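You operate a simulated robot arm through the tools that you are given. There is no shell and no other tool.

Carry out the task below with a simulated robot arm. There is one attempt and no reset: what you move stays moved.

Task
Drive the silver screw of the white slat home and leave the other one proud.
Fine: knob to IN for the work; driver back in its stand, knob at LOCK.
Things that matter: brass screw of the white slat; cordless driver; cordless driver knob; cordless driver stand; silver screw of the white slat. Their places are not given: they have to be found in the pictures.

Only the result counts: the job must be done as asked and must still hold three seconds after the hand-in. Knocking over, shifting, dropping, spilling or breaking anything else fails it.

Robot
A 7-joint arm with a two-finger parallel gripper, fixed in place. Base frame: the origin is on the floor under the middle of its stand, x ahead of it, y to its left, z up; the work surface is at about z = 80. Lengths are in cm, angles in rad, forces in N, time in s.
With the tool pointing down near the work surface it reaches from about 10 to 66 cm from the base axis. Its first joint turns from -1.152 to 1.152 rad. Payload 1.57 kg.
The tool frame sits at the grasp point between the pads (the TCP): z along the fingers, y along the line on which they close. The tips reach 3 cm beyond it. The gripper opens to 8 cm. The fingers are 1.7 cm wide and 1.2 cm thick; the gripper's body (4 by 8.2 cm) begins 8 cm behind the TCP.
Orientation is that of the tool frame in the base frame, as [roll, pitch, yaw] about the fixed x, y, z axes, in that order (R = Rz(yaw) Ry(pitch) Rx(roll)). With the fingers straight down and closing along the base's y, the tool's x points along the base's -x, its y along +y and its z along -z.

Tools
- The arm moves only by the tool play_rows. Its argument "deltas" is a list of rows, each a list of 3 entries, a list of its own where there are three numbers: the shift along the base's x, y, z in units of 500 mm (1.0 is 500 mm), then the turn, a rotation vector about the base's x, y, z in units of 180 degrees (1.0 is 180 degrees), then the closure in counts, from 0 (fully open) to 255 (shut). In form: [[[x, y, z], [ax, ay, az], hand], ...]. A call has 1 to 20 rows; each row is the pose to reach, as a shift and turn from the pose commanded when the call began. A call with a number of a shift or a turn outside -1 to 1 is refused whole. Rows are played at 5 a second. More than 5 cm and 0.15 rad between two rows, or a gripper value outside its range, and nothing of the call is played. Where a pose cannot be reached the arm comes as near as it can. A force on the tool above 90 N (or 10 N above the force at the start of the call, whichever is more), or a blocked arm, ends the call early, and 0.2 s more pass. Each finger travels about 7.2 cm/s and halts on what it meets, pressing with about 25 N; the grip force reading is that of the motor and also rises with nothing between the fingers. The clock runs only during rows and for 0.2 s after the last one: add rows that repeat a pose to give the fingers time. The reply holds the time, the measured pose of the TCP, the force on the tool along the base axes, the opening and the grip force, in the units named above and with some noise, with the torque about the TCP (base axes, N m) and any sound that the robot's microphone picked up.
- Cameras (640 x 400 px; columns grow to the right, rows downward): "scene" is fixed at [3.85, 41.97, 142.48]; the picture's right is [-0.90, -0.43, 0.00], its down [-0.24, 0.50, -0.84] and it looks along [0.36, -0.76, -0.55] (base axes); focal length 278 px, centre (320, 200). "wrist" rides on the gripper at [7.2, -0.7, -12.2] in the tool frame; the picture's right is [0.09, 1.00, 0.00], its down [-0.84, 0.08, -0.54] and it looks along [-0.54, 0.05, 0.84] (tool axes); focal length 238 px, centre (320, 200).
- grab_frame(camera): a new picture of that camera. No time passes.
- locate(camera, pixels): for up to 12 pixels [column, row] of the newest picture of that camera ("zoom" is the newest enlarged one), the place [x, y, z] in the base frame of the surface seen there, good to about 0.2 cm. No time passes.
- zoom(camera, box): a new picture of the part [left, top, right, bottom] of that camera's present view, enlarged. No time passes.
- finish_job(): hands the job in; it is judged then, once.

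Leave the gripper open and the arm clear of the work at the hand-in unless told otherwise.

The tools are called as a command line: name --argument value ..., lists and objects as JSON in quotes. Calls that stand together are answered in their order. play_rows: Moves the arm, as the interface text tells. Its arguments: {"type":"object","properties":{"deltas":{"type":"array"}},"required":["deltas"]} The other tools are called the same way: grab_frame (camera) takes a picture; locate (camera, pixels) gives the place of the surface under pixels of a picture; zoom (camera, box) takes an enlarged picture of a part of a camera's view; finish_job () hands the job in.

At the start:

```text
time_s: 0.0
eef_pos: [36.58, -12.93, 124.16]
orientation: [-3.139, -0.001, 3.14]
force: [-0.2, -0.2, 1.2]
moment: [0.02, -0.01, -0.03]
width: 8.03
gripper_force: 0.0
```

scene: 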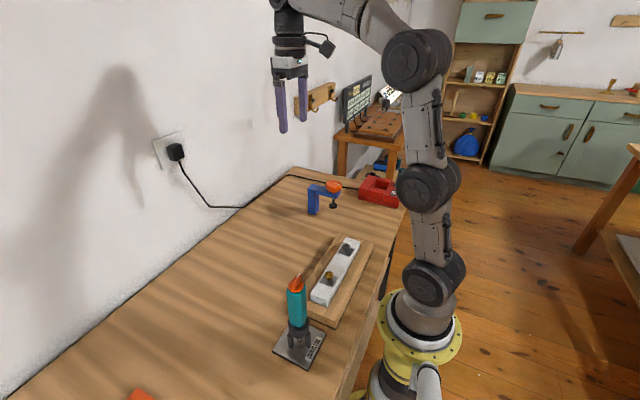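
wrist: 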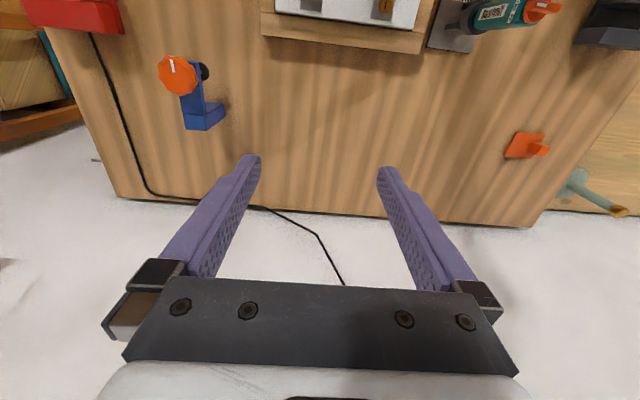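

I can see the white slat with two screws on a wooden base at about (340,270), the teal cordless driver on its stand at about (297,310), and some other fixtures. I'll zoom in on these before moving.

zoom --camera "scene" --box '[260, 220, 400, 380]'

zoom --camera "wrist" --box '[240, 0, 640, 180]'

```text
2.50 times, centred on (330, 300) of scene
```

zoom: 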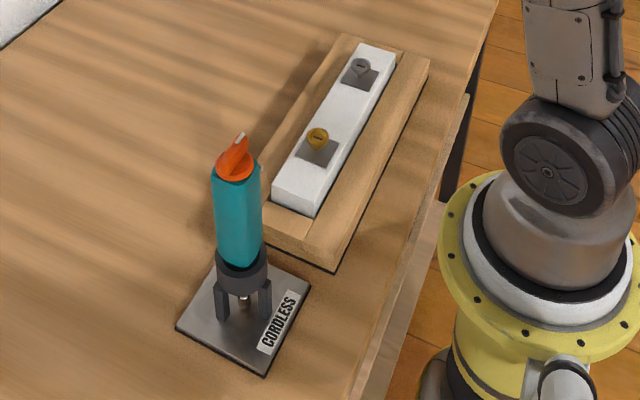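

```text
1.60 times, centred on (440, 90) of wrist
```

zoom: 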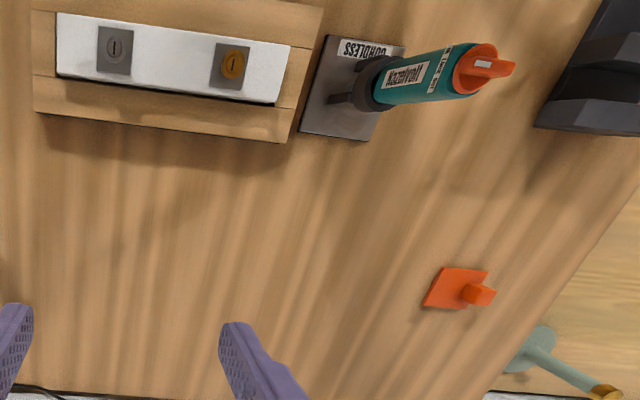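

The driver stands vertically with its bit down and an orange knob with a pointer on top. I'll zoom further to read the knob markings and the stand's shape.

zoom --camera "scene" --box '[270, 265, 334, 305]'

zoom --camera "wrist" --box '[430, 0, 574, 90]'

zoom --camera "scene" --box '[264, 310, 344, 375]'

```text
10.00 times, centred on (302, 285) of scene
```

zoom: 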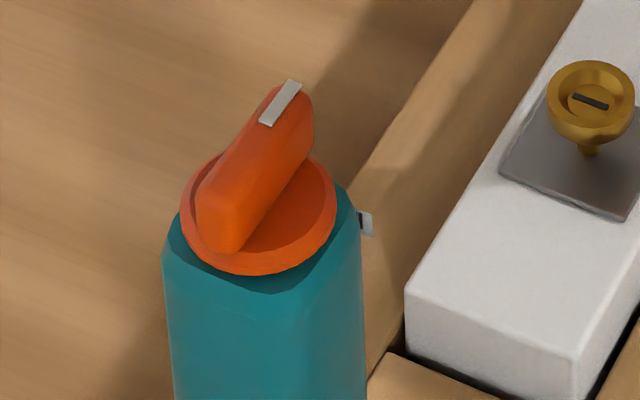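

```text
4.44 times, centred on (502, 45) of wrist
```

zoom: 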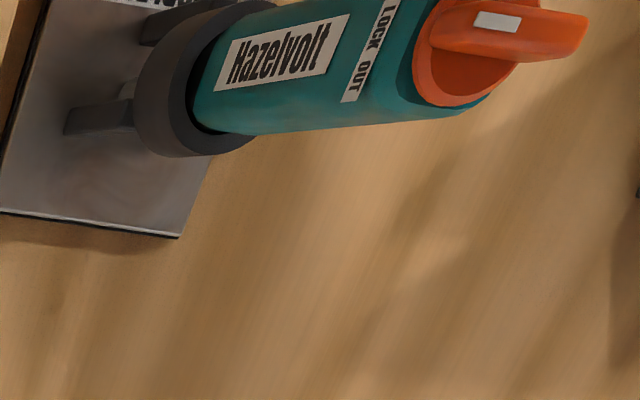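

```text
6.15 times, centred on (304, 342) of scene
```

zoom: 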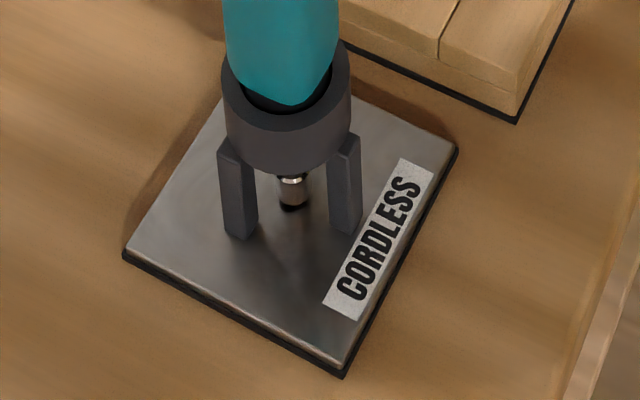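

I read "LOCK OUT" on a strip near the top of the driver body, with the knob's white pointer. Now I'll measure places: knob, body, stand, slat and screws.

grab_frame --camera "scene"

locate --camera "scene" --pixels '[[298, 275], [296, 282], [290, 285], [304, 284], [297, 300], [297, 318], [297, 325], [275, 349], [309, 369], [338, 337], [307, 322], [297, 338]]'

locate --camera "wrist" --pixels '[[383, 5], [312, 4], [375, 20], [300, 14], [415, 27], [275, 11], [340, 33], [420, 50], [430, 45], [470, 52], [450, 30], [490, 15]]'

```text
taken
```

scene: 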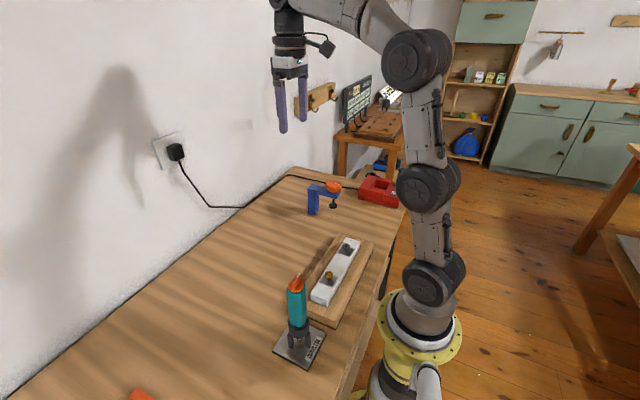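

```text
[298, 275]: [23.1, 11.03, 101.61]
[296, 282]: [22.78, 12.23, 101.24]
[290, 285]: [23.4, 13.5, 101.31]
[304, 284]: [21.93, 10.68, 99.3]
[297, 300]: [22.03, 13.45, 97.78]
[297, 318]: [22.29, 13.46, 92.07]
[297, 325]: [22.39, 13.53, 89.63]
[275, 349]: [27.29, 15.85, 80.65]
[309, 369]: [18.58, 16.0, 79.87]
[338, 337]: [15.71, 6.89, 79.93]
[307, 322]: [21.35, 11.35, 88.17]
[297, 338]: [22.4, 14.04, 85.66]
```

```text
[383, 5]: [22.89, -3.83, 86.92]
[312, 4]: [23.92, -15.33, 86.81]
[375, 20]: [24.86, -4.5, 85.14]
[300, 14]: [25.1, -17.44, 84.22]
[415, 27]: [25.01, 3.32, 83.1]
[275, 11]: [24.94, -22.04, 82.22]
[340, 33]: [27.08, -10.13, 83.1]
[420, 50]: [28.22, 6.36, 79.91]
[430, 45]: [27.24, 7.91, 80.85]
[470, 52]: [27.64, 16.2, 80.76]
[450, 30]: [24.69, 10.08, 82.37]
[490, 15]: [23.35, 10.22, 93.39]
```

From the pictures:
- The driver stands at about (22.8, 12), with its knob top at z≈101.6. The pointer faces −y, which should be LOCK.
- The silver screw is at about (23.9, −15.3), wrist px (312,4).
- The brass screw is at about (22.9, −3.8), wrist px (383,5).

Next I'll raise and turn the wrist +90° about z, hovering short of the driver at z≈114, so I can view the label face and screws from closer.

play_rows --deltas '[[[-0.024, 0.022, -0.01], [0, 0, 0.0417], 0], [[-0.048, 0.044, -0.02], [0, 0, 0.0833], 0], [[-0.072, 0.066, -0.03], [0, 0, 0.125], 0], [[-0.096, 0.088, -0.04], [0, 0, 0.1667], 0], [[-0.12, 0.11, -0.06], [0, 0, 0.2083], 0], [[-0.144, 0.132, -0.08], [0, 0, 0.25], 0], [[-0.168, 0.154, -0.1], [0, 0, 0.2917], 0], [[-0.192, 0.176, -0.12], [0, 0, 0.3333], 0], [[-0.216, 0.2, -0.14], [0, 0, 0.375], 0], [[-0.24, 0.22, -0.16], [0, 0, 0.4167], 0], [[-0.26, 0.24, -0.18], [0, 0, 0.4583], 0], [[-0.29, 0.26, -0.2], [0, 0, 0.5], 0], [[-0.29, 0.26, -0.2], [0, 0, 0.5], 0]]'

```text
time_s: 2.8
eef_pos: [21.91, -0.0, 113.96]
orientation: [3.14, 0.001, -1.569]
force: [-0.3, 0.0, 0.9]
moment: [0.02, -0.02, 0.0]
width: 7.98
gripper_force: 0.1
```

The arm reached (21.9, 0, 114) turned 90°. I'll take the wrist view of the driver.

grab_frame --camera "wrist"

grab_frame --camera "scene"

```text
taken
```

wrist: 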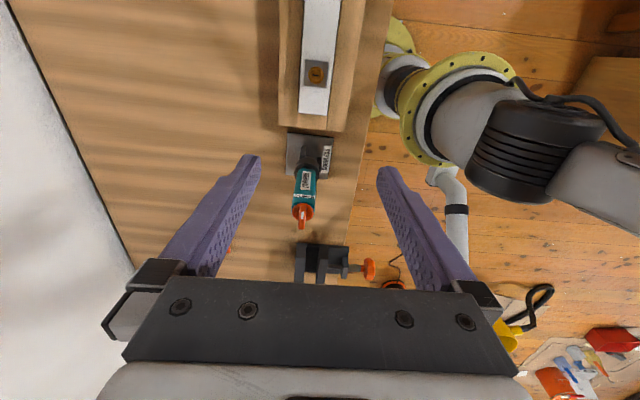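

```text
taken
```

scene: 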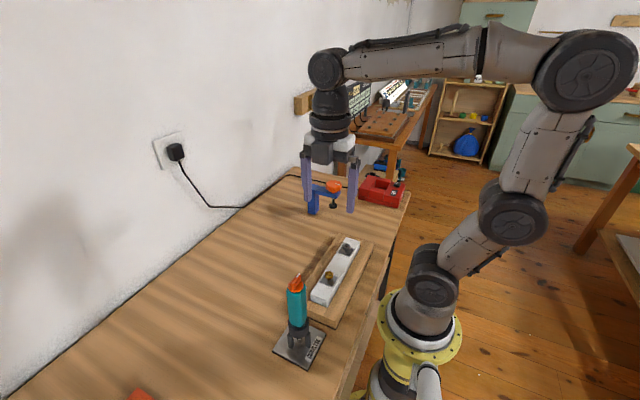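

The driver is in view at (303,190), brass screw at (316,74). I'll zoom on the driver's knob and label and on the stand.

zoom --camera "wrist" --box '[280, 185, 328, 233]'

zoom --camera "wrist" --box '[270, 120, 350, 240]'

zoom --camera "wrist" --box '[260, 0, 420, 140]'

```text
8.33 times, centred on (304, 209) of wrist
```

zoom: 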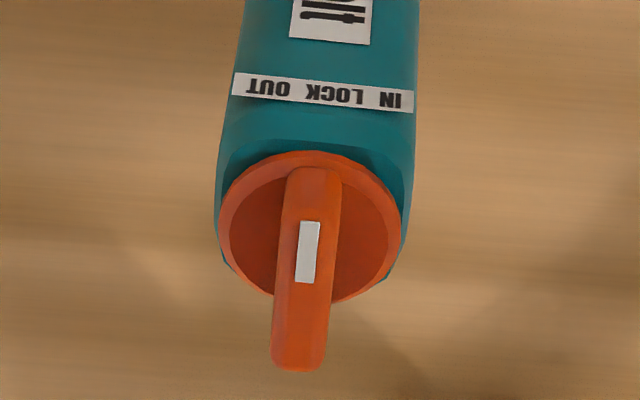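

```text
3.33 times, centred on (310, 180) of wrist
```

zoom: 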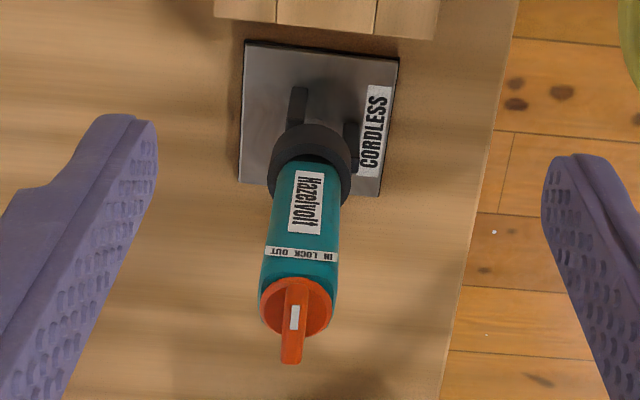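

```text
2.86 times, centred on (340, 70) of wrist
```

zoom: 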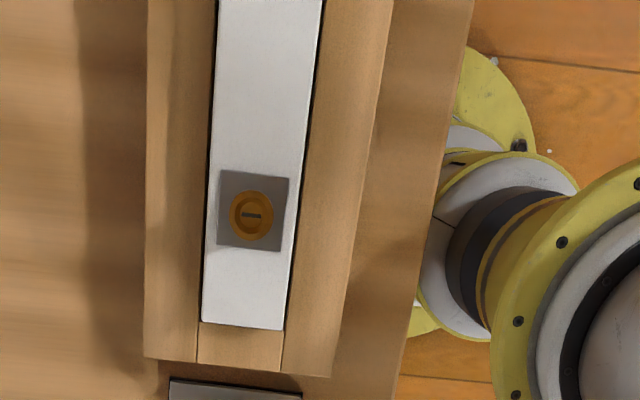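

The strip reads IN (toward −x), LOCK (middle), OUT (toward +x), seen upside down here. The white mark is at the −y end of the lever, so it is at LOCK now. I'll re-zoom on the knob and measure points on it.

zoom --camera "wrist" --box '[280, 185, 328, 233]'

locate --camera "zoom" --pixels '[[310, 180], [312, 212], [308, 228], [305, 275], [298, 355], [285, 320], [325, 320], [240, 230], [385, 230], [320, 165], [255, 85], [405, 100]]'

```text
8.33 times, centred on (304, 209) of wrist
```

zoom: 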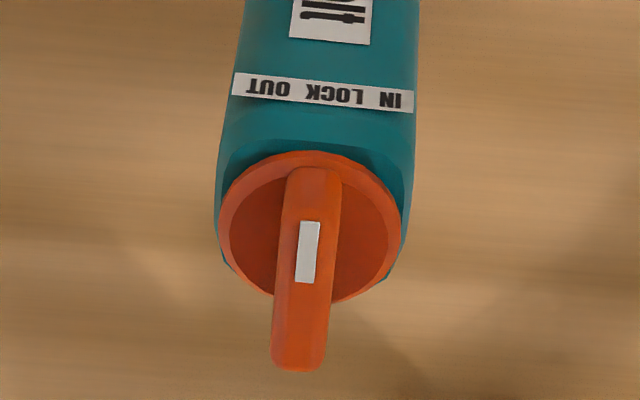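

```text
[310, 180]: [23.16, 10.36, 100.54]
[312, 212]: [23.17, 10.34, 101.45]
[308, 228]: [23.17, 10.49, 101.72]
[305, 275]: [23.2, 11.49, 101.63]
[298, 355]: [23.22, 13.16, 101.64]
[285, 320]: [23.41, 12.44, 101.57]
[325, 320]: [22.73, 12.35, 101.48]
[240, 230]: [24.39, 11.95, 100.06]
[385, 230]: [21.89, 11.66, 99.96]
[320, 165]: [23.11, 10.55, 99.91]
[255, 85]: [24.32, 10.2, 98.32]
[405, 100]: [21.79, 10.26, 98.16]
```

Lever measurements:
- The top is at z≈101.7, and it runs from y≈10.3 to 13.4, about 0.9 wide, centred at x≈23.12.
- The knob disc is at z≈100.

Before moving over it, I'll check the black object beyond the driver, wrist px (320,262), and the screw and slat positions.

locate --camera "wrist" --pixels '[[305, 250], [320, 265], [345, 262], [369, 270], [316, 74], [316, 70], [316, 62], [299, 112], [330, 112], [308, 20], [335, 20], [300, 150]]'

zoom --camera "scene" --box '[310, 230, 374, 290]'

```text
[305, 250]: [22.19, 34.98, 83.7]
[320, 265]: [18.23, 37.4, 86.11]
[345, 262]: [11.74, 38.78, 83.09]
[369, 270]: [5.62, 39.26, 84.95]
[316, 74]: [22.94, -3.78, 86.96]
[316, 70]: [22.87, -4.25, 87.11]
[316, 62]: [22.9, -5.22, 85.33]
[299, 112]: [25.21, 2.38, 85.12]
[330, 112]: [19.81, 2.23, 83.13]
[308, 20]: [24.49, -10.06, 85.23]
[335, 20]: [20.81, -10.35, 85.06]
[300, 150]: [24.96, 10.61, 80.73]
```

```text
6.67 times, centred on (342, 260) of scene
```

zoom: 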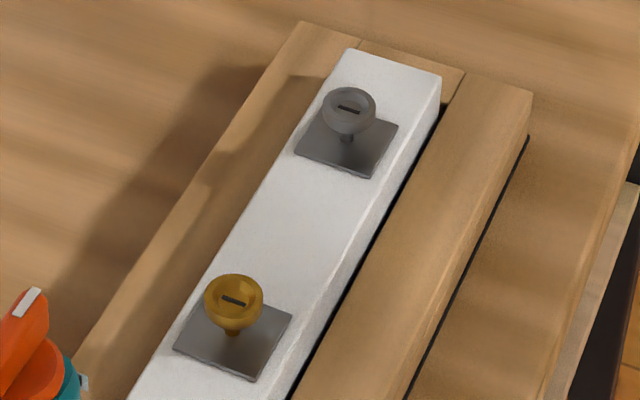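

The black object is low (z≤86) and far away at y≈35+, so it is clear. The screws stand proud on the slat, with the silver one at the far end. I'll measure the silver and brass heads in this zoom.

locate --camera "zoom" --pixels '[[348, 100], [348, 107], [335, 103], [362, 118], [348, 120], [234, 292], [234, 300], [320, 150], [365, 170], [395, 125], [210, 345], [300, 148]]'

```text
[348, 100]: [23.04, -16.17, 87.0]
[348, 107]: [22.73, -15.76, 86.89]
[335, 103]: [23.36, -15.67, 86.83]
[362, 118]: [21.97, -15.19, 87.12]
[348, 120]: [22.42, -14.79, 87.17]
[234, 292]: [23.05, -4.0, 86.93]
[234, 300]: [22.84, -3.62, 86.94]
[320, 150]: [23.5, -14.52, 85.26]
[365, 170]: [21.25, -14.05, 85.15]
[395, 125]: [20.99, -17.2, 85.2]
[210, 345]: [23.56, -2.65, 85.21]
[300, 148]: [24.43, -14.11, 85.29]
```

The silver head is at about (22.7, −15.5, 87.0) and the brass head at about (22.9, −3.8, 87.0). Next I'll move the open gripper straight above the knob at (23.12, 11.85), with the tips well above the lever, then look again before descending.

play_rows --deltas '[[[0.006, 0.06, -0.0], [0, 0, 0], 0], [[0.012, 0.12, -0.02], [0, 0, 0], 0], [[0.018, 0.18, -0.04], [0, 0, 0], 0], [[0.0242, 0.237, -0.06], [0, 0, 0], 0], [[0.0242, 0.237, -0.0912], [0, 0, 0], 0], [[0.0242, 0.237, -0.0912], [0, 0, 0], 0]]'

grab_frame --camera "wrist"

zoom --camera "scene" --box '[240, 200, 370, 300]'

```text
time_s: 4.2
eef_pos: [23.31, 11.71, 109.5]
orientation: [-3.142, 0.0, -1.571]
force: [-0.4, 0.0, 0.4]
moment: [0.01, 0.0, -0.01]
width: 8.0
gripper_force: 0.0
```

```text
taken
```

wrist: 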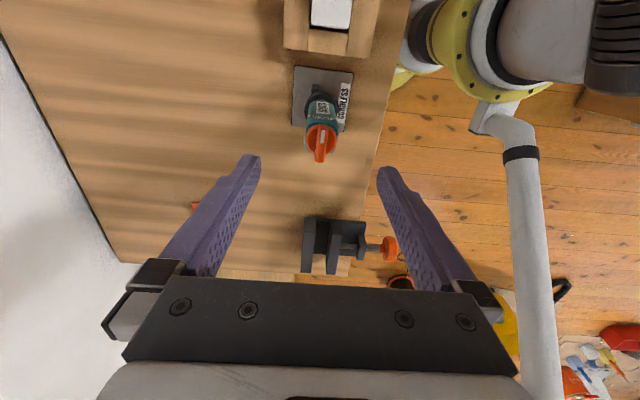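

```text
4.00 times, centred on (305, 250) of scene
```

zoom: 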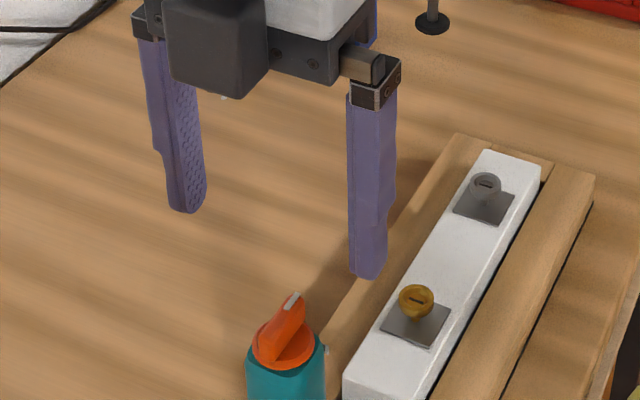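

The reading is (23.31, 11.71, 109.5), which includes some noise. The tool axis should project to column 320, about row 146 at lever-top height. I'll zoom to check how the lever sits relative to that.

zoom --camera "wrist" --box '[288, 116, 352, 176]'

locate --camera "zoom" --pixels '[[320, 250], [290, 330], [340, 330], [300, 400], [320, 180], [320, 200], [310, 350], [320, 300], [330, 150], [230, 230], [430, 230]]'

play_rows --deltas '[[[0, 0, 0], [0, 0, 0], 0]]'

```text
6.67 times, centred on (320, 146) of wrist
```

zoom: 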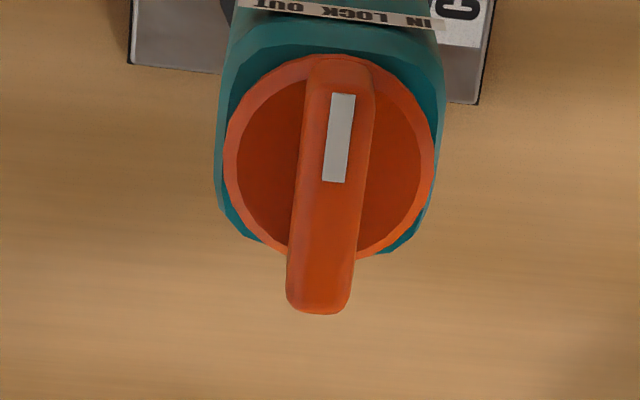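

```text
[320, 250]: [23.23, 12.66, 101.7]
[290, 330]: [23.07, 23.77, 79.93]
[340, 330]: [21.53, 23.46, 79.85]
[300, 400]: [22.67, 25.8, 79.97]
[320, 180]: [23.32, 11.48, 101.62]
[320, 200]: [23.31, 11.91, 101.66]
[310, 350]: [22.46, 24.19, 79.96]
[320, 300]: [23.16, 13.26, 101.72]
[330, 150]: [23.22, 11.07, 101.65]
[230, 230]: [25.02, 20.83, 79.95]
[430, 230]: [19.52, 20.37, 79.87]
```

```text
time_s: 4.6
eef_pos: [23.25, 11.65, 109.65]
orientation: [3.141, 0.0, -1.572]
force: [-0.3, 0.2, -0.4]
moment: [-0.01, 0.04, 0.0]
width: 7.99
gripper_force: 0.1
```

Lever and disc centre are about 0.1 cm toward −x of the tool axis, and aligned in y. I'll correct x by −0.1 and descend to TCP z≈103.6 (tips at ~100.6, straddling the lever). Then I'll check forces before closing.

play_rows --deltas '[[[-0.002, 0, -0.03], [0, 0, 0], 0], [[-0.002, 0, -0.06], [0, 0, 0], 0], [[-0.002, 0, -0.09], [0, 0, 0], 0], [[-0.002, 0, -0.11], [0, 0, 0], 0], [[-0.002, 0, -0.12], [0, 0, 0], 0], [[-0.002, 0, -0.12], [0, 0, 0], 0]]'

grab_frame --camera "wrist"

zoom --camera "scene" --box '[250, 240, 350, 310]'

```text
time_s: 6.0
eef_pos: [23.2, 11.82, 103.43]
orientation: [3.14, 0.001, -1.57]
force: [-0.5, -0.1, 0.4]
moment: [0.01, -0.01, -0.01]
width: 7.98
gripper_force: 0.0
```

```text
taken
```

wrist: 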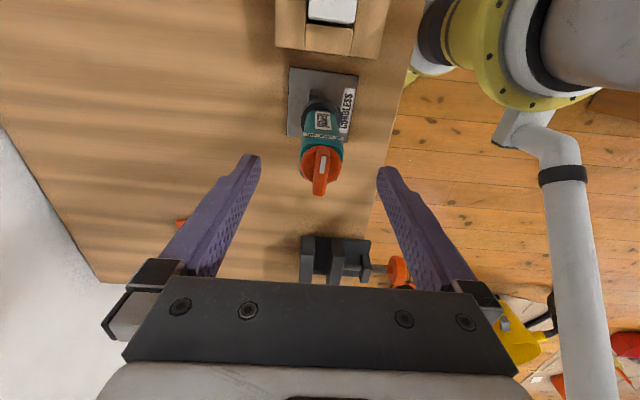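

```text
5.71 times, centred on (300, 275) of scene
```

zoom: 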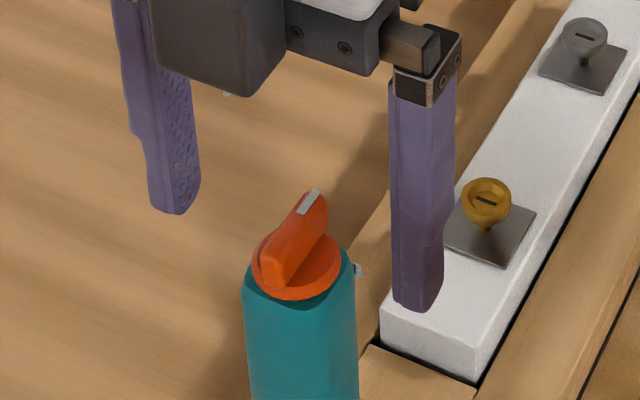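

The fingertips straddle the lever and no forces show. I'll close to about 1.5 cm first and look at the centring.

play_rows --deltas '[[[0, 0, 0], [0, 0, 0], 100], [[0, 0, 0], [0, 0, 0], 180], [[0, 0, 0], [0, 0, 0], 205], [[0, 0, 0], [0, 0, 0], 205]]'

zoom --camera "wrist" --box '[270, 120, 370, 220]'

zoom --camera "scene" --box '[270, 255, 334, 305]'

```text
time_s: 7.0
eef_pos: [23.24, 11.95, 103.46]
orientation: [3.14, -0.001, -1.57]
force: [-0.4, -1.4, 0.6]
moment: [0.02, 0.0, 0.0]
width: 1.57
gripper_force: 0.2
```

```text
4.00 times, centred on (320, 170) of wrist
```

zoom: 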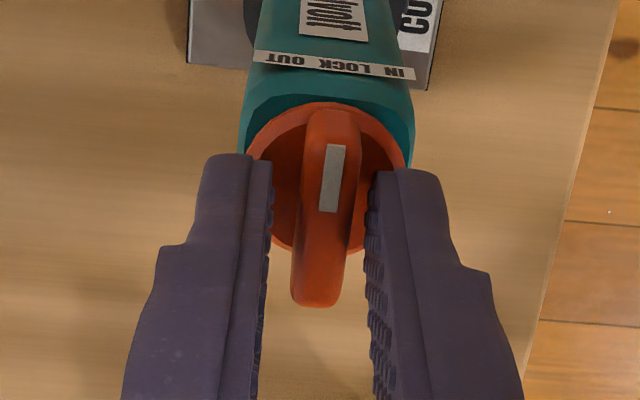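

```text
8.00 times, centred on (302, 280) of scene
```

zoom: 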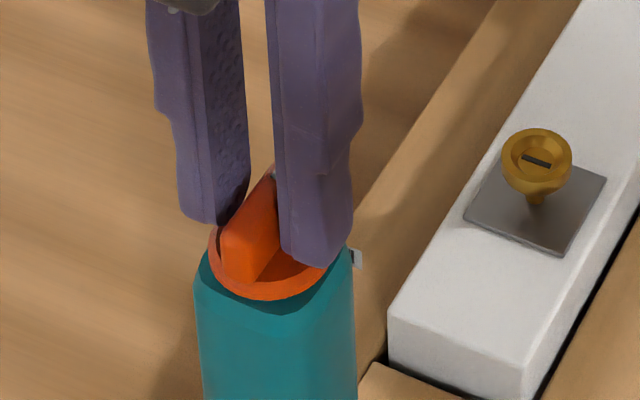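

The lever is centred between the fingers, about column 323 against axis 323 in the zoom. I'll close onto the lever.

play_rows --deltas '[[[0, 0, 0], [0, 0, 0], 220], [[0, 0, 0], [0, 0, 0], 232], [[0, 0, 0], [0, 0, 0], 245], [[0, 0, 0], [0, 0, 0], 245]]'

zoom --camera "wrist" --box '[270, 90, 370, 220]'

```text
time_s: 8.0
eef_pos: [23.31, 12.03, 103.49]
orientation: [-3.141, 0.0, -1.57]
force: [-0.4, -0.5, 0.2]
moment: [-0.07, 0.06, -0.08]
width: 0.85
gripper_force: 24.7
```

```text
3.08 times, centred on (320, 155) of wrist
```

zoom: 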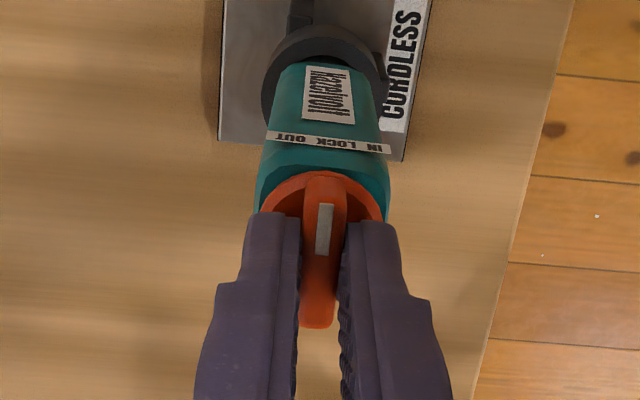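

The lever is gripped (0.85 cm, 24.7 N) with negligible side force. I'll turn slowly clockwise as seen from above (negative z, toward IN), 20° at first, watching torque and sound.

play_rows --deltas '[[[0, 0, 0], [0, 0, -0.0278], 245], [[0, 0, 0], [0, 0, -0.0556], 245], [[0, 0, 0], [0, 0, -0.0833], 245], [[0, 0, 0], [0, 0, -0.1111], 245], [[0, 0, 0], [0, 0, -0.1111], 245]]'

grab_frame --camera "wrist"

zoom --camera "scene" --box '[260, 250, 340, 375]'

```text
time_s: 9.2
eef_pos: [23.16, 11.84, 103.56]
orientation: [3.14, 0.001, -1.921]
force: [0.2, -0.9, -0.6]
moment: [0.04, -0.02, 0.02]
width: 0.83
gripper_force: 24.6
```

```text
taken
```

wrist: 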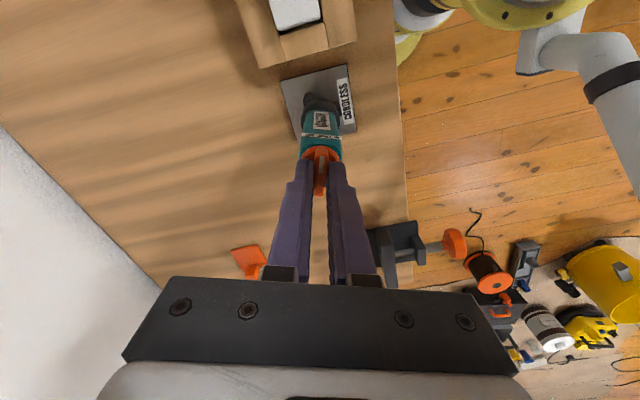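

```text
3.20 times, centred on (300, 312) of scene
```

zoom: 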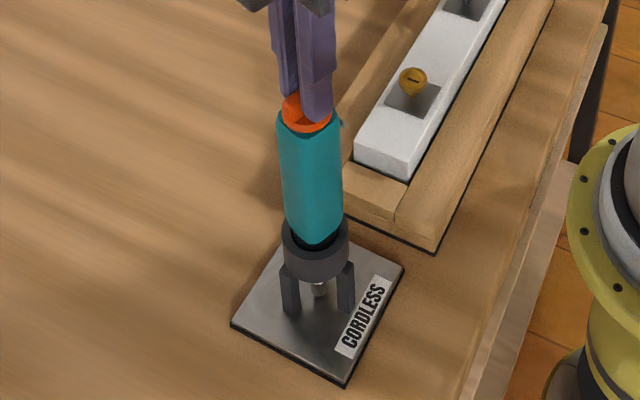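

Turned 20° with almost no torque. I need to see whether the knob turned relative to the body or the whole driver rotated, so I'll zoom on the label.

zoom --camera "wrist" --box '[280, 60, 370, 200]'

zoom --camera "scene" --box '[275, 265, 325, 335]'

```text
2.86 times, centred on (325, 130) of wrist
```

zoom: 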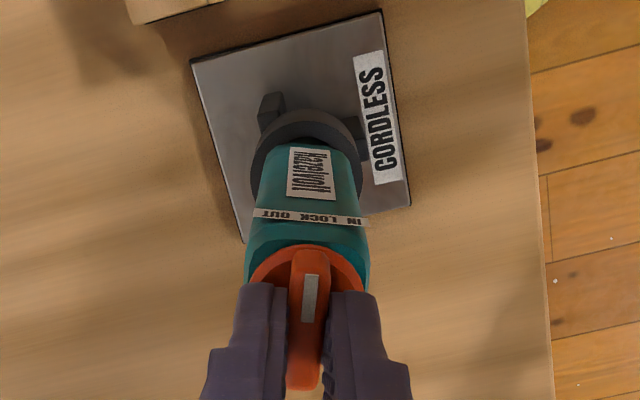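

```text
5.71 times, centred on (300, 300) of scene
```

zoom: 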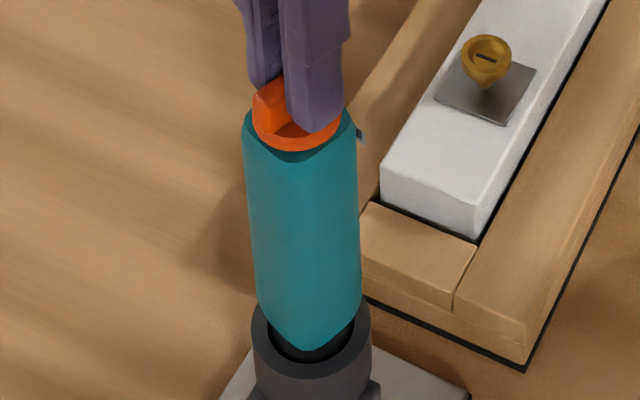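

It looks as if the body followed the knob. I'll measure the label strip's direction to see how much the body rotated.

zoom --camera "wrist" --box '[295, 105, 345, 155]'

```text
8.00 times, centred on (320, 130) of wrist
```

zoom: 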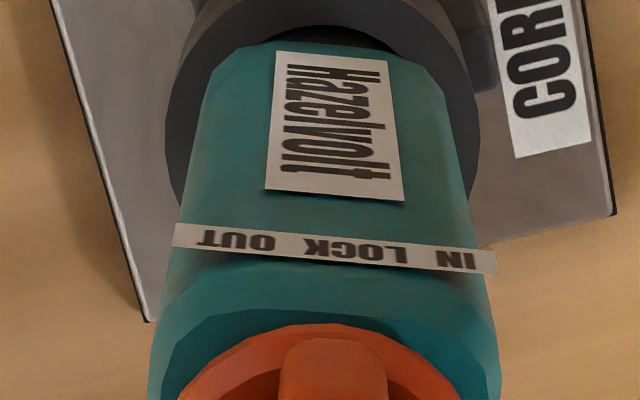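

locate --camera "zoom" --pixels '[[190, 235], [340, 250], [480, 262], [225, 240], [440, 257], [290, 60], [370, 65], [285, 180], [390, 190], [350, 345], [330, 18], [460, 60]]'

```text
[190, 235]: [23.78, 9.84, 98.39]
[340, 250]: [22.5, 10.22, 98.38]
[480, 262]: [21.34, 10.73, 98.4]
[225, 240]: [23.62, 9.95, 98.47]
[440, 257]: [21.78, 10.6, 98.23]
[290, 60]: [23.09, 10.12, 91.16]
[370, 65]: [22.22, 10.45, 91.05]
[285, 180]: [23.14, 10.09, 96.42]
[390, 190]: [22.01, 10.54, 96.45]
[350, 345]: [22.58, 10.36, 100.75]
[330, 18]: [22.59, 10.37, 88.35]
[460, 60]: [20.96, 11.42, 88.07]
```

The label strip has turned 20° too, so the driver spun freely in its stand and the knob did not change relative to the body. The stand needs more friction. I'll turn back the 20° first, then open slightly so I can press the tips down on the knob disc while turning.

play_rows --deltas '[[[0, 0, 0], [0, 0, 0.0278], 245], [[0, 0, 0], [0, 0, 0.0556], 245], [[0, 0, 0], [0, 0, 0.0833], 245], [[0, 0, 0], [0, 0, 0.1111], 245], [[0, 0, 0], [0, 0, 0.1111], 245], [[0, 0, 0], [0, 0, 0.1111], 215], [[0, 0, 0], [0, 0, 0.1111], 215]]'

zoom --camera "wrist" --box '[280, 90, 360, 210]'

```text
time_s: 10.8
eef_pos: [23.14, 11.87, 103.72]
orientation: [3.141, 0.0, -1.571]
force: [0.6, -0.5, 0.0]
moment: [0.0, 0.01, 0.0]
width: 1.28
gripper_force: 0.1
```

```text
3.33 times, centred on (320, 150) of wrist
```

zoom: 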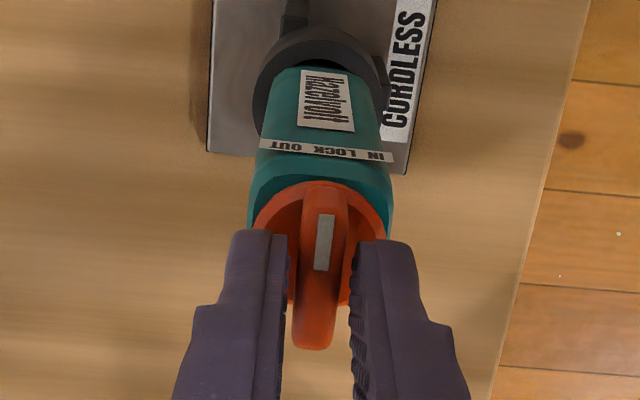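

The driver is back at its original angle. With the fingers loosely around the lever (1.28 cm), I'll creep down 0.5 cm and watch for contact of the tips with the disc.

play_rows --deltas '[[[0, 0, -0.002], [0, 0, 0], 215], [[0, 0, -0.004], [0, 0, 0], 215], [[0, 0, -0.006], [0, 0, 0], 215], [[0, 0, -0.008], [0, 0, 0], 215], [[0, 0, -0.01], [0, 0, 0], 215]]'

```text
time_s: 12.0
eef_pos: [23.1, 12.05, 103.05]
orientation: [-3.139, 0.0, -1.571]
force: [-0.5, 0.2, 1.9]
moment: [0.02, 0.0, 0.0]
width: 1.23
gripper_force: 0.1
```

No clear contact yet (1.9 N). I'll go another 0.2 cm down in fine steps.

play_rows --deltas '[[[0, 0, -0.001], [0, 0, 0], 215], [[0, 0, -0.002], [0, 0, 0], 215], [[0, 0, -0.003], [0, 0, 0], 215], [[0, 0, -0.004], [0, 0, 0], 215]]'

```text
time_s: 13.0
eef_pos: [23.29, 11.88, 103.06]
orientation: [-3.136, 0.004, -1.57]
force: [-2.1, 1.1, 31.0]
moment: [0.1, 0.34, 0.02]
width: 1.39
gripper_force: 1.1
```

The tips contact the disc with about 31 N. I'll close on the lever and add a little more push.

play_rows --deltas '[[[0, 0, 0], [0, 0, 0], 230], [[0, 0, 0], [0, 0, 0], 245], [[0, 0, 0], [0, 0, 0], 245], [[0, 0, -0.001], [0, 0, 0], 245], [[0, 0, -0.001], [0, 0, 0], 245]]'

```text
time_s: 14.2
eef_pos: [23.32, 11.88, 103.05]
orientation: [-3.137, 0.002, -1.57]
force: [-3.3, 0.9, 38.3]
moment: [0.26, 0.49, 0.01]
width: 1.11
gripper_force: 3.8
```

Width is still 1.11 with only a 3.8 N grip; tip friction on the disc slows the closing. I'll hold with a firmer closure command.

play_rows --deltas '[[[0, 0, 0], [0, 0, 0], 255], [[0, 0, 0], [0, 0, 0], 255], [[0, 0, 0], [0, 0, 0], 255]]'

```text
time_s: 15.0
eef_pos: [23.4, 11.82, 103.19]
orientation: [-3.135, 0.003, -1.572]
force: [-3.2, -0.6, 38.7]
moment: [0.01, 0.54, -0.03]
width: 0.87
gripper_force: 25.3
```

Now gripped at 25 N with ~39 N downward push. I'll turn 20° clockwise toward IN and read torque and sound.

play_rows --deltas '[[[0, 0, 0], [0, 0, -0.0278], 255], [[0, 0, 0], [0, 0, -0.0556], 255], [[0, 0, 0], [0, 0, -0.0833], 255], [[0, 0, 0], [0, 0, -0.1111], 255], [[0, 0, 0], [0, 0, -0.1111], 255]]'

grab_frame --camera "wrist"

zoom --camera "wrist" --box '[285, 100, 355, 200]'

```text
time_s: 16.2
eef_pos: [23.41, 11.91, 103.15]
orientation: [-3.14, 0.005, -1.921]
force: [-6.6, -4.7, 47.7]
moment: [-0.76, 0.87, -0.03]
width: 0.84
gripper_force: 25.0
```

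```text
taken
```

wrist: 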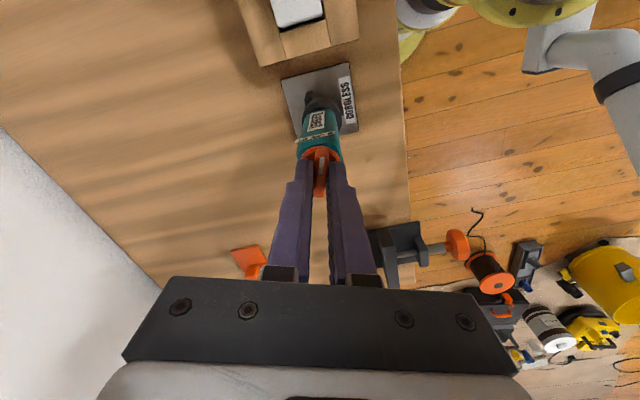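

```text
4.00 times, centred on (320, 150) of wrist
```

zoom: 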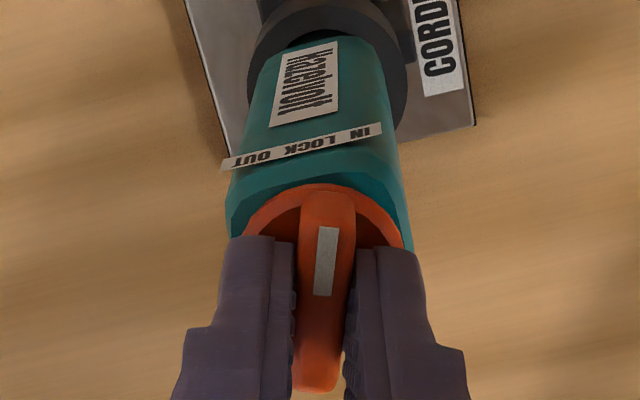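

Now the label stays with the stand and the knob is turning relative to the body: the pointer has moved from LOCK toward IN. I'll continue another 20°.

play_rows --deltas '[[[0, 0, 0], [0, 0, -0.0278], 255], [[0, 0, 0], [0, 0, -0.0556], 255], [[0, 0, 0], [0, 0, -0.0833], 255], [[0, 0, 0], [0, 0, -0.1111], 255], [[0, 0, 0], [0, 0, -0.1111], 255]]'

zoom --camera "wrist" --box '[285, 100, 355, 200]'

```text
time_s: 17.4
eef_pos: [23.32, 11.83, 103.05]
orientation: [-3.14, 0.007, -2.27]
force: [-4.0, -0.2, 41.3]
moment: [-0.11, 0.59, -0.03]
width: 0.85
gripper_force: 25.0
```

```text
4.00 times, centred on (320, 150) of wrist
```

zoom: 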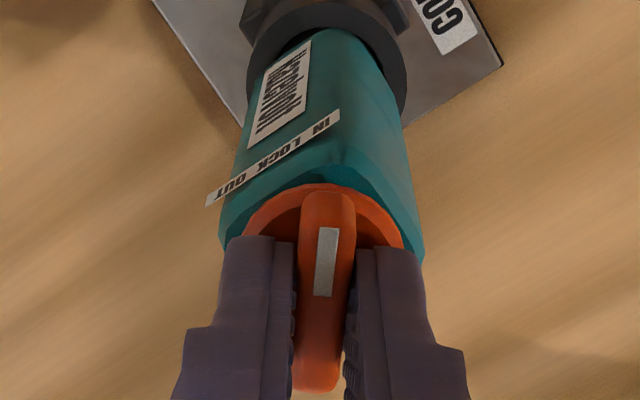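

The pointer is now near the "IN" text, at 40° in all, with no stop felt. I'll proceed in 5° steps to find a stop or detent.

play_rows --deltas '[[[0, 0, 0], [0, 0, -0.014], 255], [[0, 0, 0], [0, 0, -0.0278], 255], [[0, 0, 0], [0, 0, -0.0278], 255]]'

zoom --camera "wrist" --box '[285, 100, 355, 200]'

```text
time_s: 18.2
eef_pos: [23.25, 11.97, 103.1]
orientation: [-3.141, 0.006, -2.358]
force: [-4.1, -2.8, 44.7]
moment: [-0.29, 0.69, 0.37]
width: 0.85
gripper_force: 24.7
```

```text
4.00 times, centred on (320, 150) of wrist
```

zoom: 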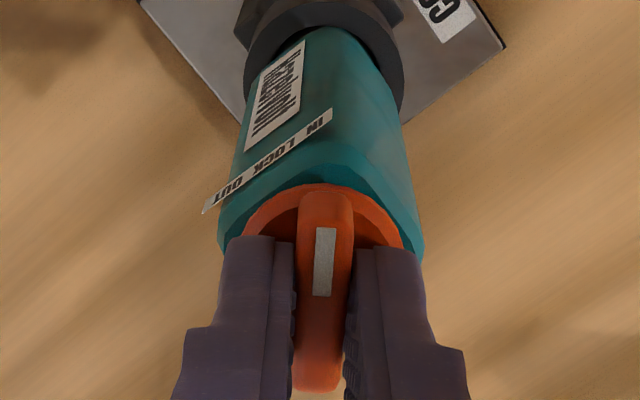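

Torque jumped to 0.37 N·m at 45°: the knob is against its end stop, with the pointer at IN. I'll ease off 1°, open the fingers and rise clear.

play_rows --deltas '[[[0, 0, 0], [0, 0, 0.005], 255], [[0, 0, 0], [0, 0, 0.005], 215], [[0, 0, 0], [0, 0, 0.005], 150], [[0, 0, 0.004], [0, 0, 0.005], 100], [[0, 0, 0.02], [0, 0, 0.005], 0], [[0, 0, 0.06], [0, 0, 0.005], 0], [[0, 0, 0.12], [0, 0, 0.005], 0], [[0, 0, 0.14], [0, 0, 0.005], 0]]'

grab_frame --camera "wrist"

zoom --camera "scene" --box '[260, 250, 340, 375]'

```text
time_s: 20.0
eef_pos: [23.26, 11.81, 109.82]
orientation: [3.141, -0.002, -2.342]
force: [-0.2, -0.1, -0.6]
moment: [0.01, -0.02, 0.02]
width: 8.0
gripper_force: 0.0
```

```text
taken
```

wrist: 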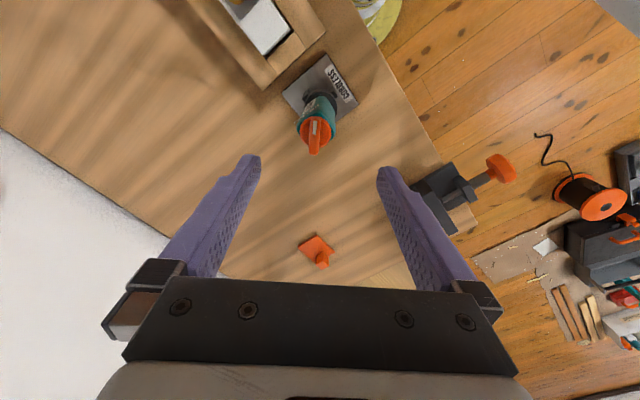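

```text
3.20 times, centred on (300, 312) of scene
```

zoom: 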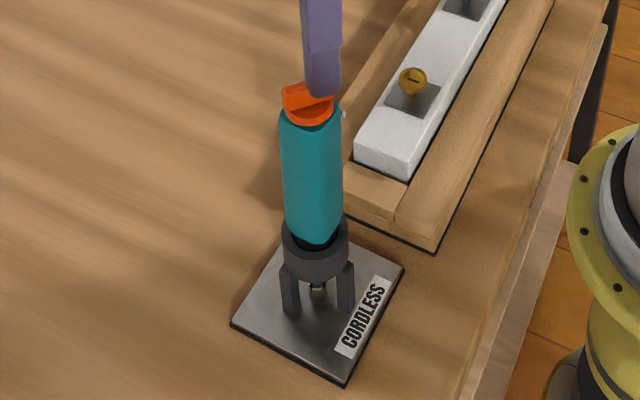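

The driver is still standing and the knob is released. I'll zoom to verify the pointer and measure the body for gripping.

zoom --camera "wrist" --box '[278, 80, 362, 164]'

locate --camera "zoom" --pixels '[[330, 190], [320, 240], [305, 320], [300, 280], [325, 280], [240, 200], [400, 220], [215, 150], [330, 90], [300, 100], [380, 130], [225, 160]]'

```text
4.76 times, centred on (320, 122) of wrist
```

zoom: 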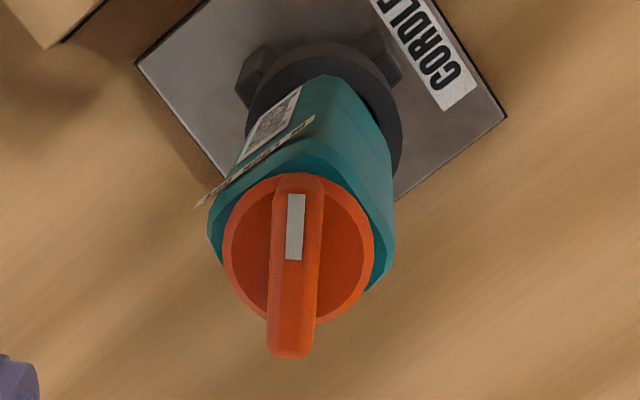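

```text
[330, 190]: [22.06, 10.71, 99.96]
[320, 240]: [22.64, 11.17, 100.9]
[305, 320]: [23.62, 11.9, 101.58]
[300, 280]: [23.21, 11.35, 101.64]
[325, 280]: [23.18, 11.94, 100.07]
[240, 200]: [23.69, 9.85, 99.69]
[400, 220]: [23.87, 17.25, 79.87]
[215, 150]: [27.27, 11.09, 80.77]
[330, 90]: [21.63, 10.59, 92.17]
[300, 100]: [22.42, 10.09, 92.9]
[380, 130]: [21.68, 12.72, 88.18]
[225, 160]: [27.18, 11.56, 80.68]
```

The knob centre now appears about 0.6–0.8 cm toward −y of where it was, so the driver may be leaning a little in its collar. I'll check from the scene camera and with measured points on the body.

zoom --camera "scene" --box '[265, 270, 345, 370]'

locate --camera "zoom" --pixels '[[300, 60], [330, 60], [300, 90], [300, 130], [300, 180], [300, 210], [285, 130], [330, 130], [340, 180], [280, 200], [320, 230], [340, 70]]'

```text
4.00 times, centred on (305, 320) of scene
```

zoom: 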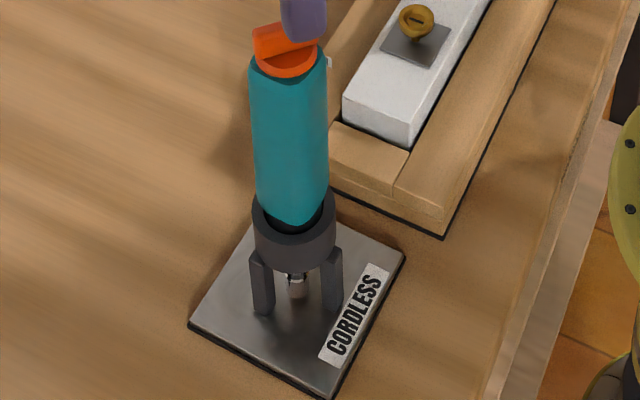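

```text
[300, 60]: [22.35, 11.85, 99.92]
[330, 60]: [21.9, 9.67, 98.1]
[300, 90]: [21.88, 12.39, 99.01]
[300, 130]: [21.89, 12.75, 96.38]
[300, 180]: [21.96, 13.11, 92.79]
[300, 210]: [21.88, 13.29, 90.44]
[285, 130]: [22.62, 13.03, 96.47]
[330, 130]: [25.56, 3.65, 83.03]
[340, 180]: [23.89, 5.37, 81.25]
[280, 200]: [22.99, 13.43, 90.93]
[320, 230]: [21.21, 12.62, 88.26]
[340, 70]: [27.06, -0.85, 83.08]
```

The driver now leans about 6° toward −y in the collar. At the +y face, y goes from 13.3 at z≈90 to 12.4 at z≈99. A grip closing along y should square it up against the flat pads. I'll turn the open gripper to close along y (yaw π), staying at z≈110, and look again.

play_rows --deltas '[[[0, 0, 0.004], [0, 0, -0.0424], 0], [[0, 0, 0.004], [0, 0, -0.0848], 0], [[0, 0, 0.004], [0, 0, -0.1272], 0], [[0, 0, 0.004], [0, 0, -0.1696], 0], [[0, 0, 0.004], [0, 0, -0.212], 0], [[-0.002, -0.004, 0.004], [0, 0, -0.2545], 0], [[-0.002, -0.004, 0.004], [0, 0, -0.2545], 0]]'

grab_frame --camera "wrist"

zoom --camera "wrist" --box '[278, 70, 362, 174]'

```text
time_s: 21.6
eef_pos: [22.98, 11.57, 110.07]
orientation: [3.141, 0.0, -3.141]
force: [-0.1, 0.7, -0.5]
moment: [-0.01, -0.01, 0.0]
width: 8.0
gripper_force: 0.0
```

```text
taken
```

wrist: 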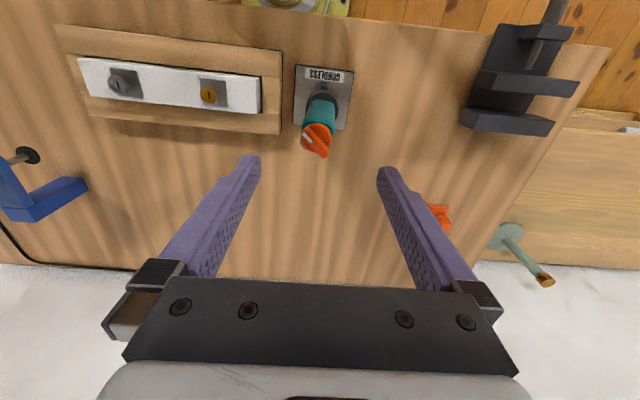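

```text
3.85 times, centred on (320, 122) of wrist
```

zoom: 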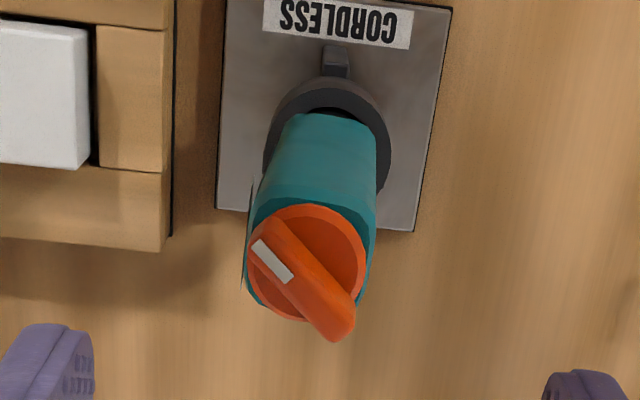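

The lean toward −y (left) is visible. The pointer sits toward −x/−y, i.e. IN. I'll measure the −x face at several heights to get the lean in x, and the stand collar position.

locate --camera "zoom" --pixels '[[320, 125], [315, 150], [312, 175], [310, 195], [300, 212], [345, 150], [290, 150], [330, 95], [275, 140], [385, 150], [305, 290], [355, 250]]'

```text
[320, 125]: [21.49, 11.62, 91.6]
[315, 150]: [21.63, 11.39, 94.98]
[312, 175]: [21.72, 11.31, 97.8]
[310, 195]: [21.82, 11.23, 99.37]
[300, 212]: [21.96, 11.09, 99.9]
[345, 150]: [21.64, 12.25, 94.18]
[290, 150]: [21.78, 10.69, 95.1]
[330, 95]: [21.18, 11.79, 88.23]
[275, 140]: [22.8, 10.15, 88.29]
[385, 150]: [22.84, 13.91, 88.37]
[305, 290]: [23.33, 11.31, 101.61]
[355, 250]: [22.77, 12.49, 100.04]
```

Measurements:
- The body's −x face is at x≈21.65 at mid height, so its centre is at x≈23.1. It leans about 2° in x and about 5° in y.
- The collar is centred at about y≈12, with its top at z≈88.3.

Next I'll descend with open fingers straddling the body (centre 23.1, 11.8) to TCP z≈95.5. That leaves the palm about 1.8 cm above the knob.

play_rows --deltas '[[[0.0024, 0.0046, -0.05], [0, 0, 0], 0], [[0.0024, 0.0046, -0.1], [0, 0, 0], 0], [[0.0024, 0.0046, -0.15], [0, 0, 0], 0], [[0.0024, 0.0046, -0.2], [0, 0, 0], 0], [[0.0024, 0.0046, -0.24], [0, 0, 0], 0], [[0.0024, 0.0046, -0.27], [0, 0, 0], 0], [[0.0024, 0.0046, -0.2914], [0, 0, 0], 0], [[0.0024, 0.0046, -0.2914], [0, 0, 0], 0]]'

grab_frame --camera "wrist"

zoom --camera "scene" --box '[240, 240, 360, 375]'

```text
time_s: 23.4
eef_pos: [23.21, 11.87, 95.34]
orientation: [3.142, 0.0, -3.138]
force: [-0.4, -0.1, -0.3]
moment: [0.0, 0.0, 0.0]
width: 8.03
gripper_force: 0.0
```

```text
taken
```

wrist: 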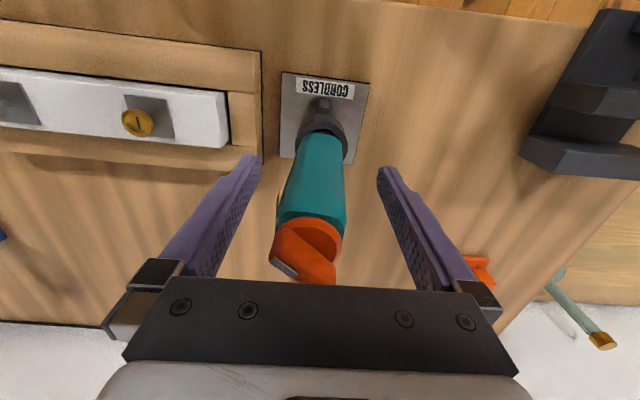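

```text
2.96 times, centred on (300, 308) of scene
```

zoom: 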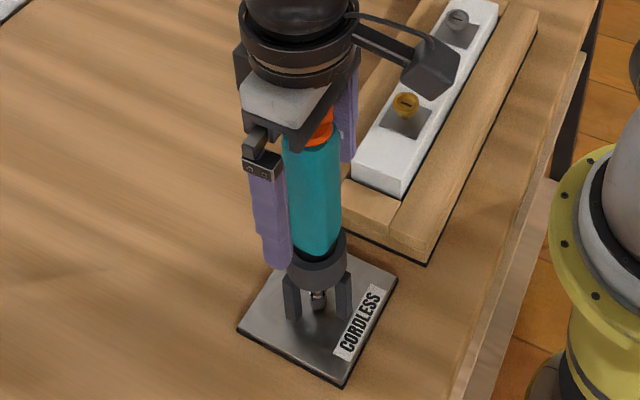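

The fingers straddle the body and nothing is touching. I'll close slowly so the −y finger rights the body and then both pads grip.

play_rows --deltas '[[[0, 0, 0], [0, 0, 0], 60], [[0, 0, 0], [0, 0, 0], 100], [[0, 0, 0], [0, 0, 0], 115], [[0, 0, 0], [0, 0, 0], 125], [[0, 0, 0], [0, 0, 0], 135], [[0, 0, 0], [0, 0, 0], 142], [[0, 0, 0], [0, 0, 0], 148], [[0, 0, 0], [0, 0, 0], 152], [[0, 0, 0], [0, 0, 0], 156]]'

grab_frame --camera "wrist"

```text
time_s: 25.4
eef_pos: [23.14, 11.95, 95.35]
orientation: [3.14, 0.0, -3.14]
force: [-2.4, 9.2, 0.6]
moment: [0.76, 0.12, 0.02]
width: 3.33
gripper_force: 25.0
```

```text
taken
```

wrist: 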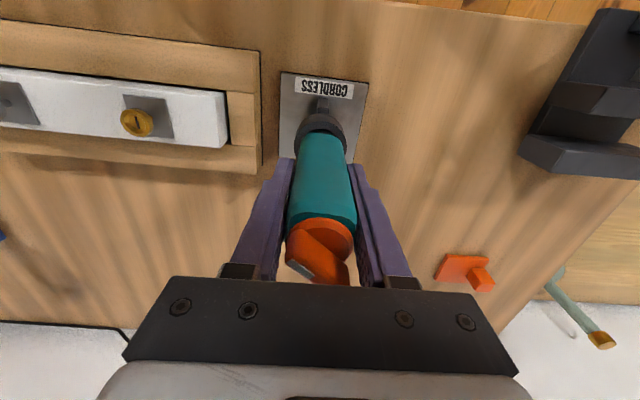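

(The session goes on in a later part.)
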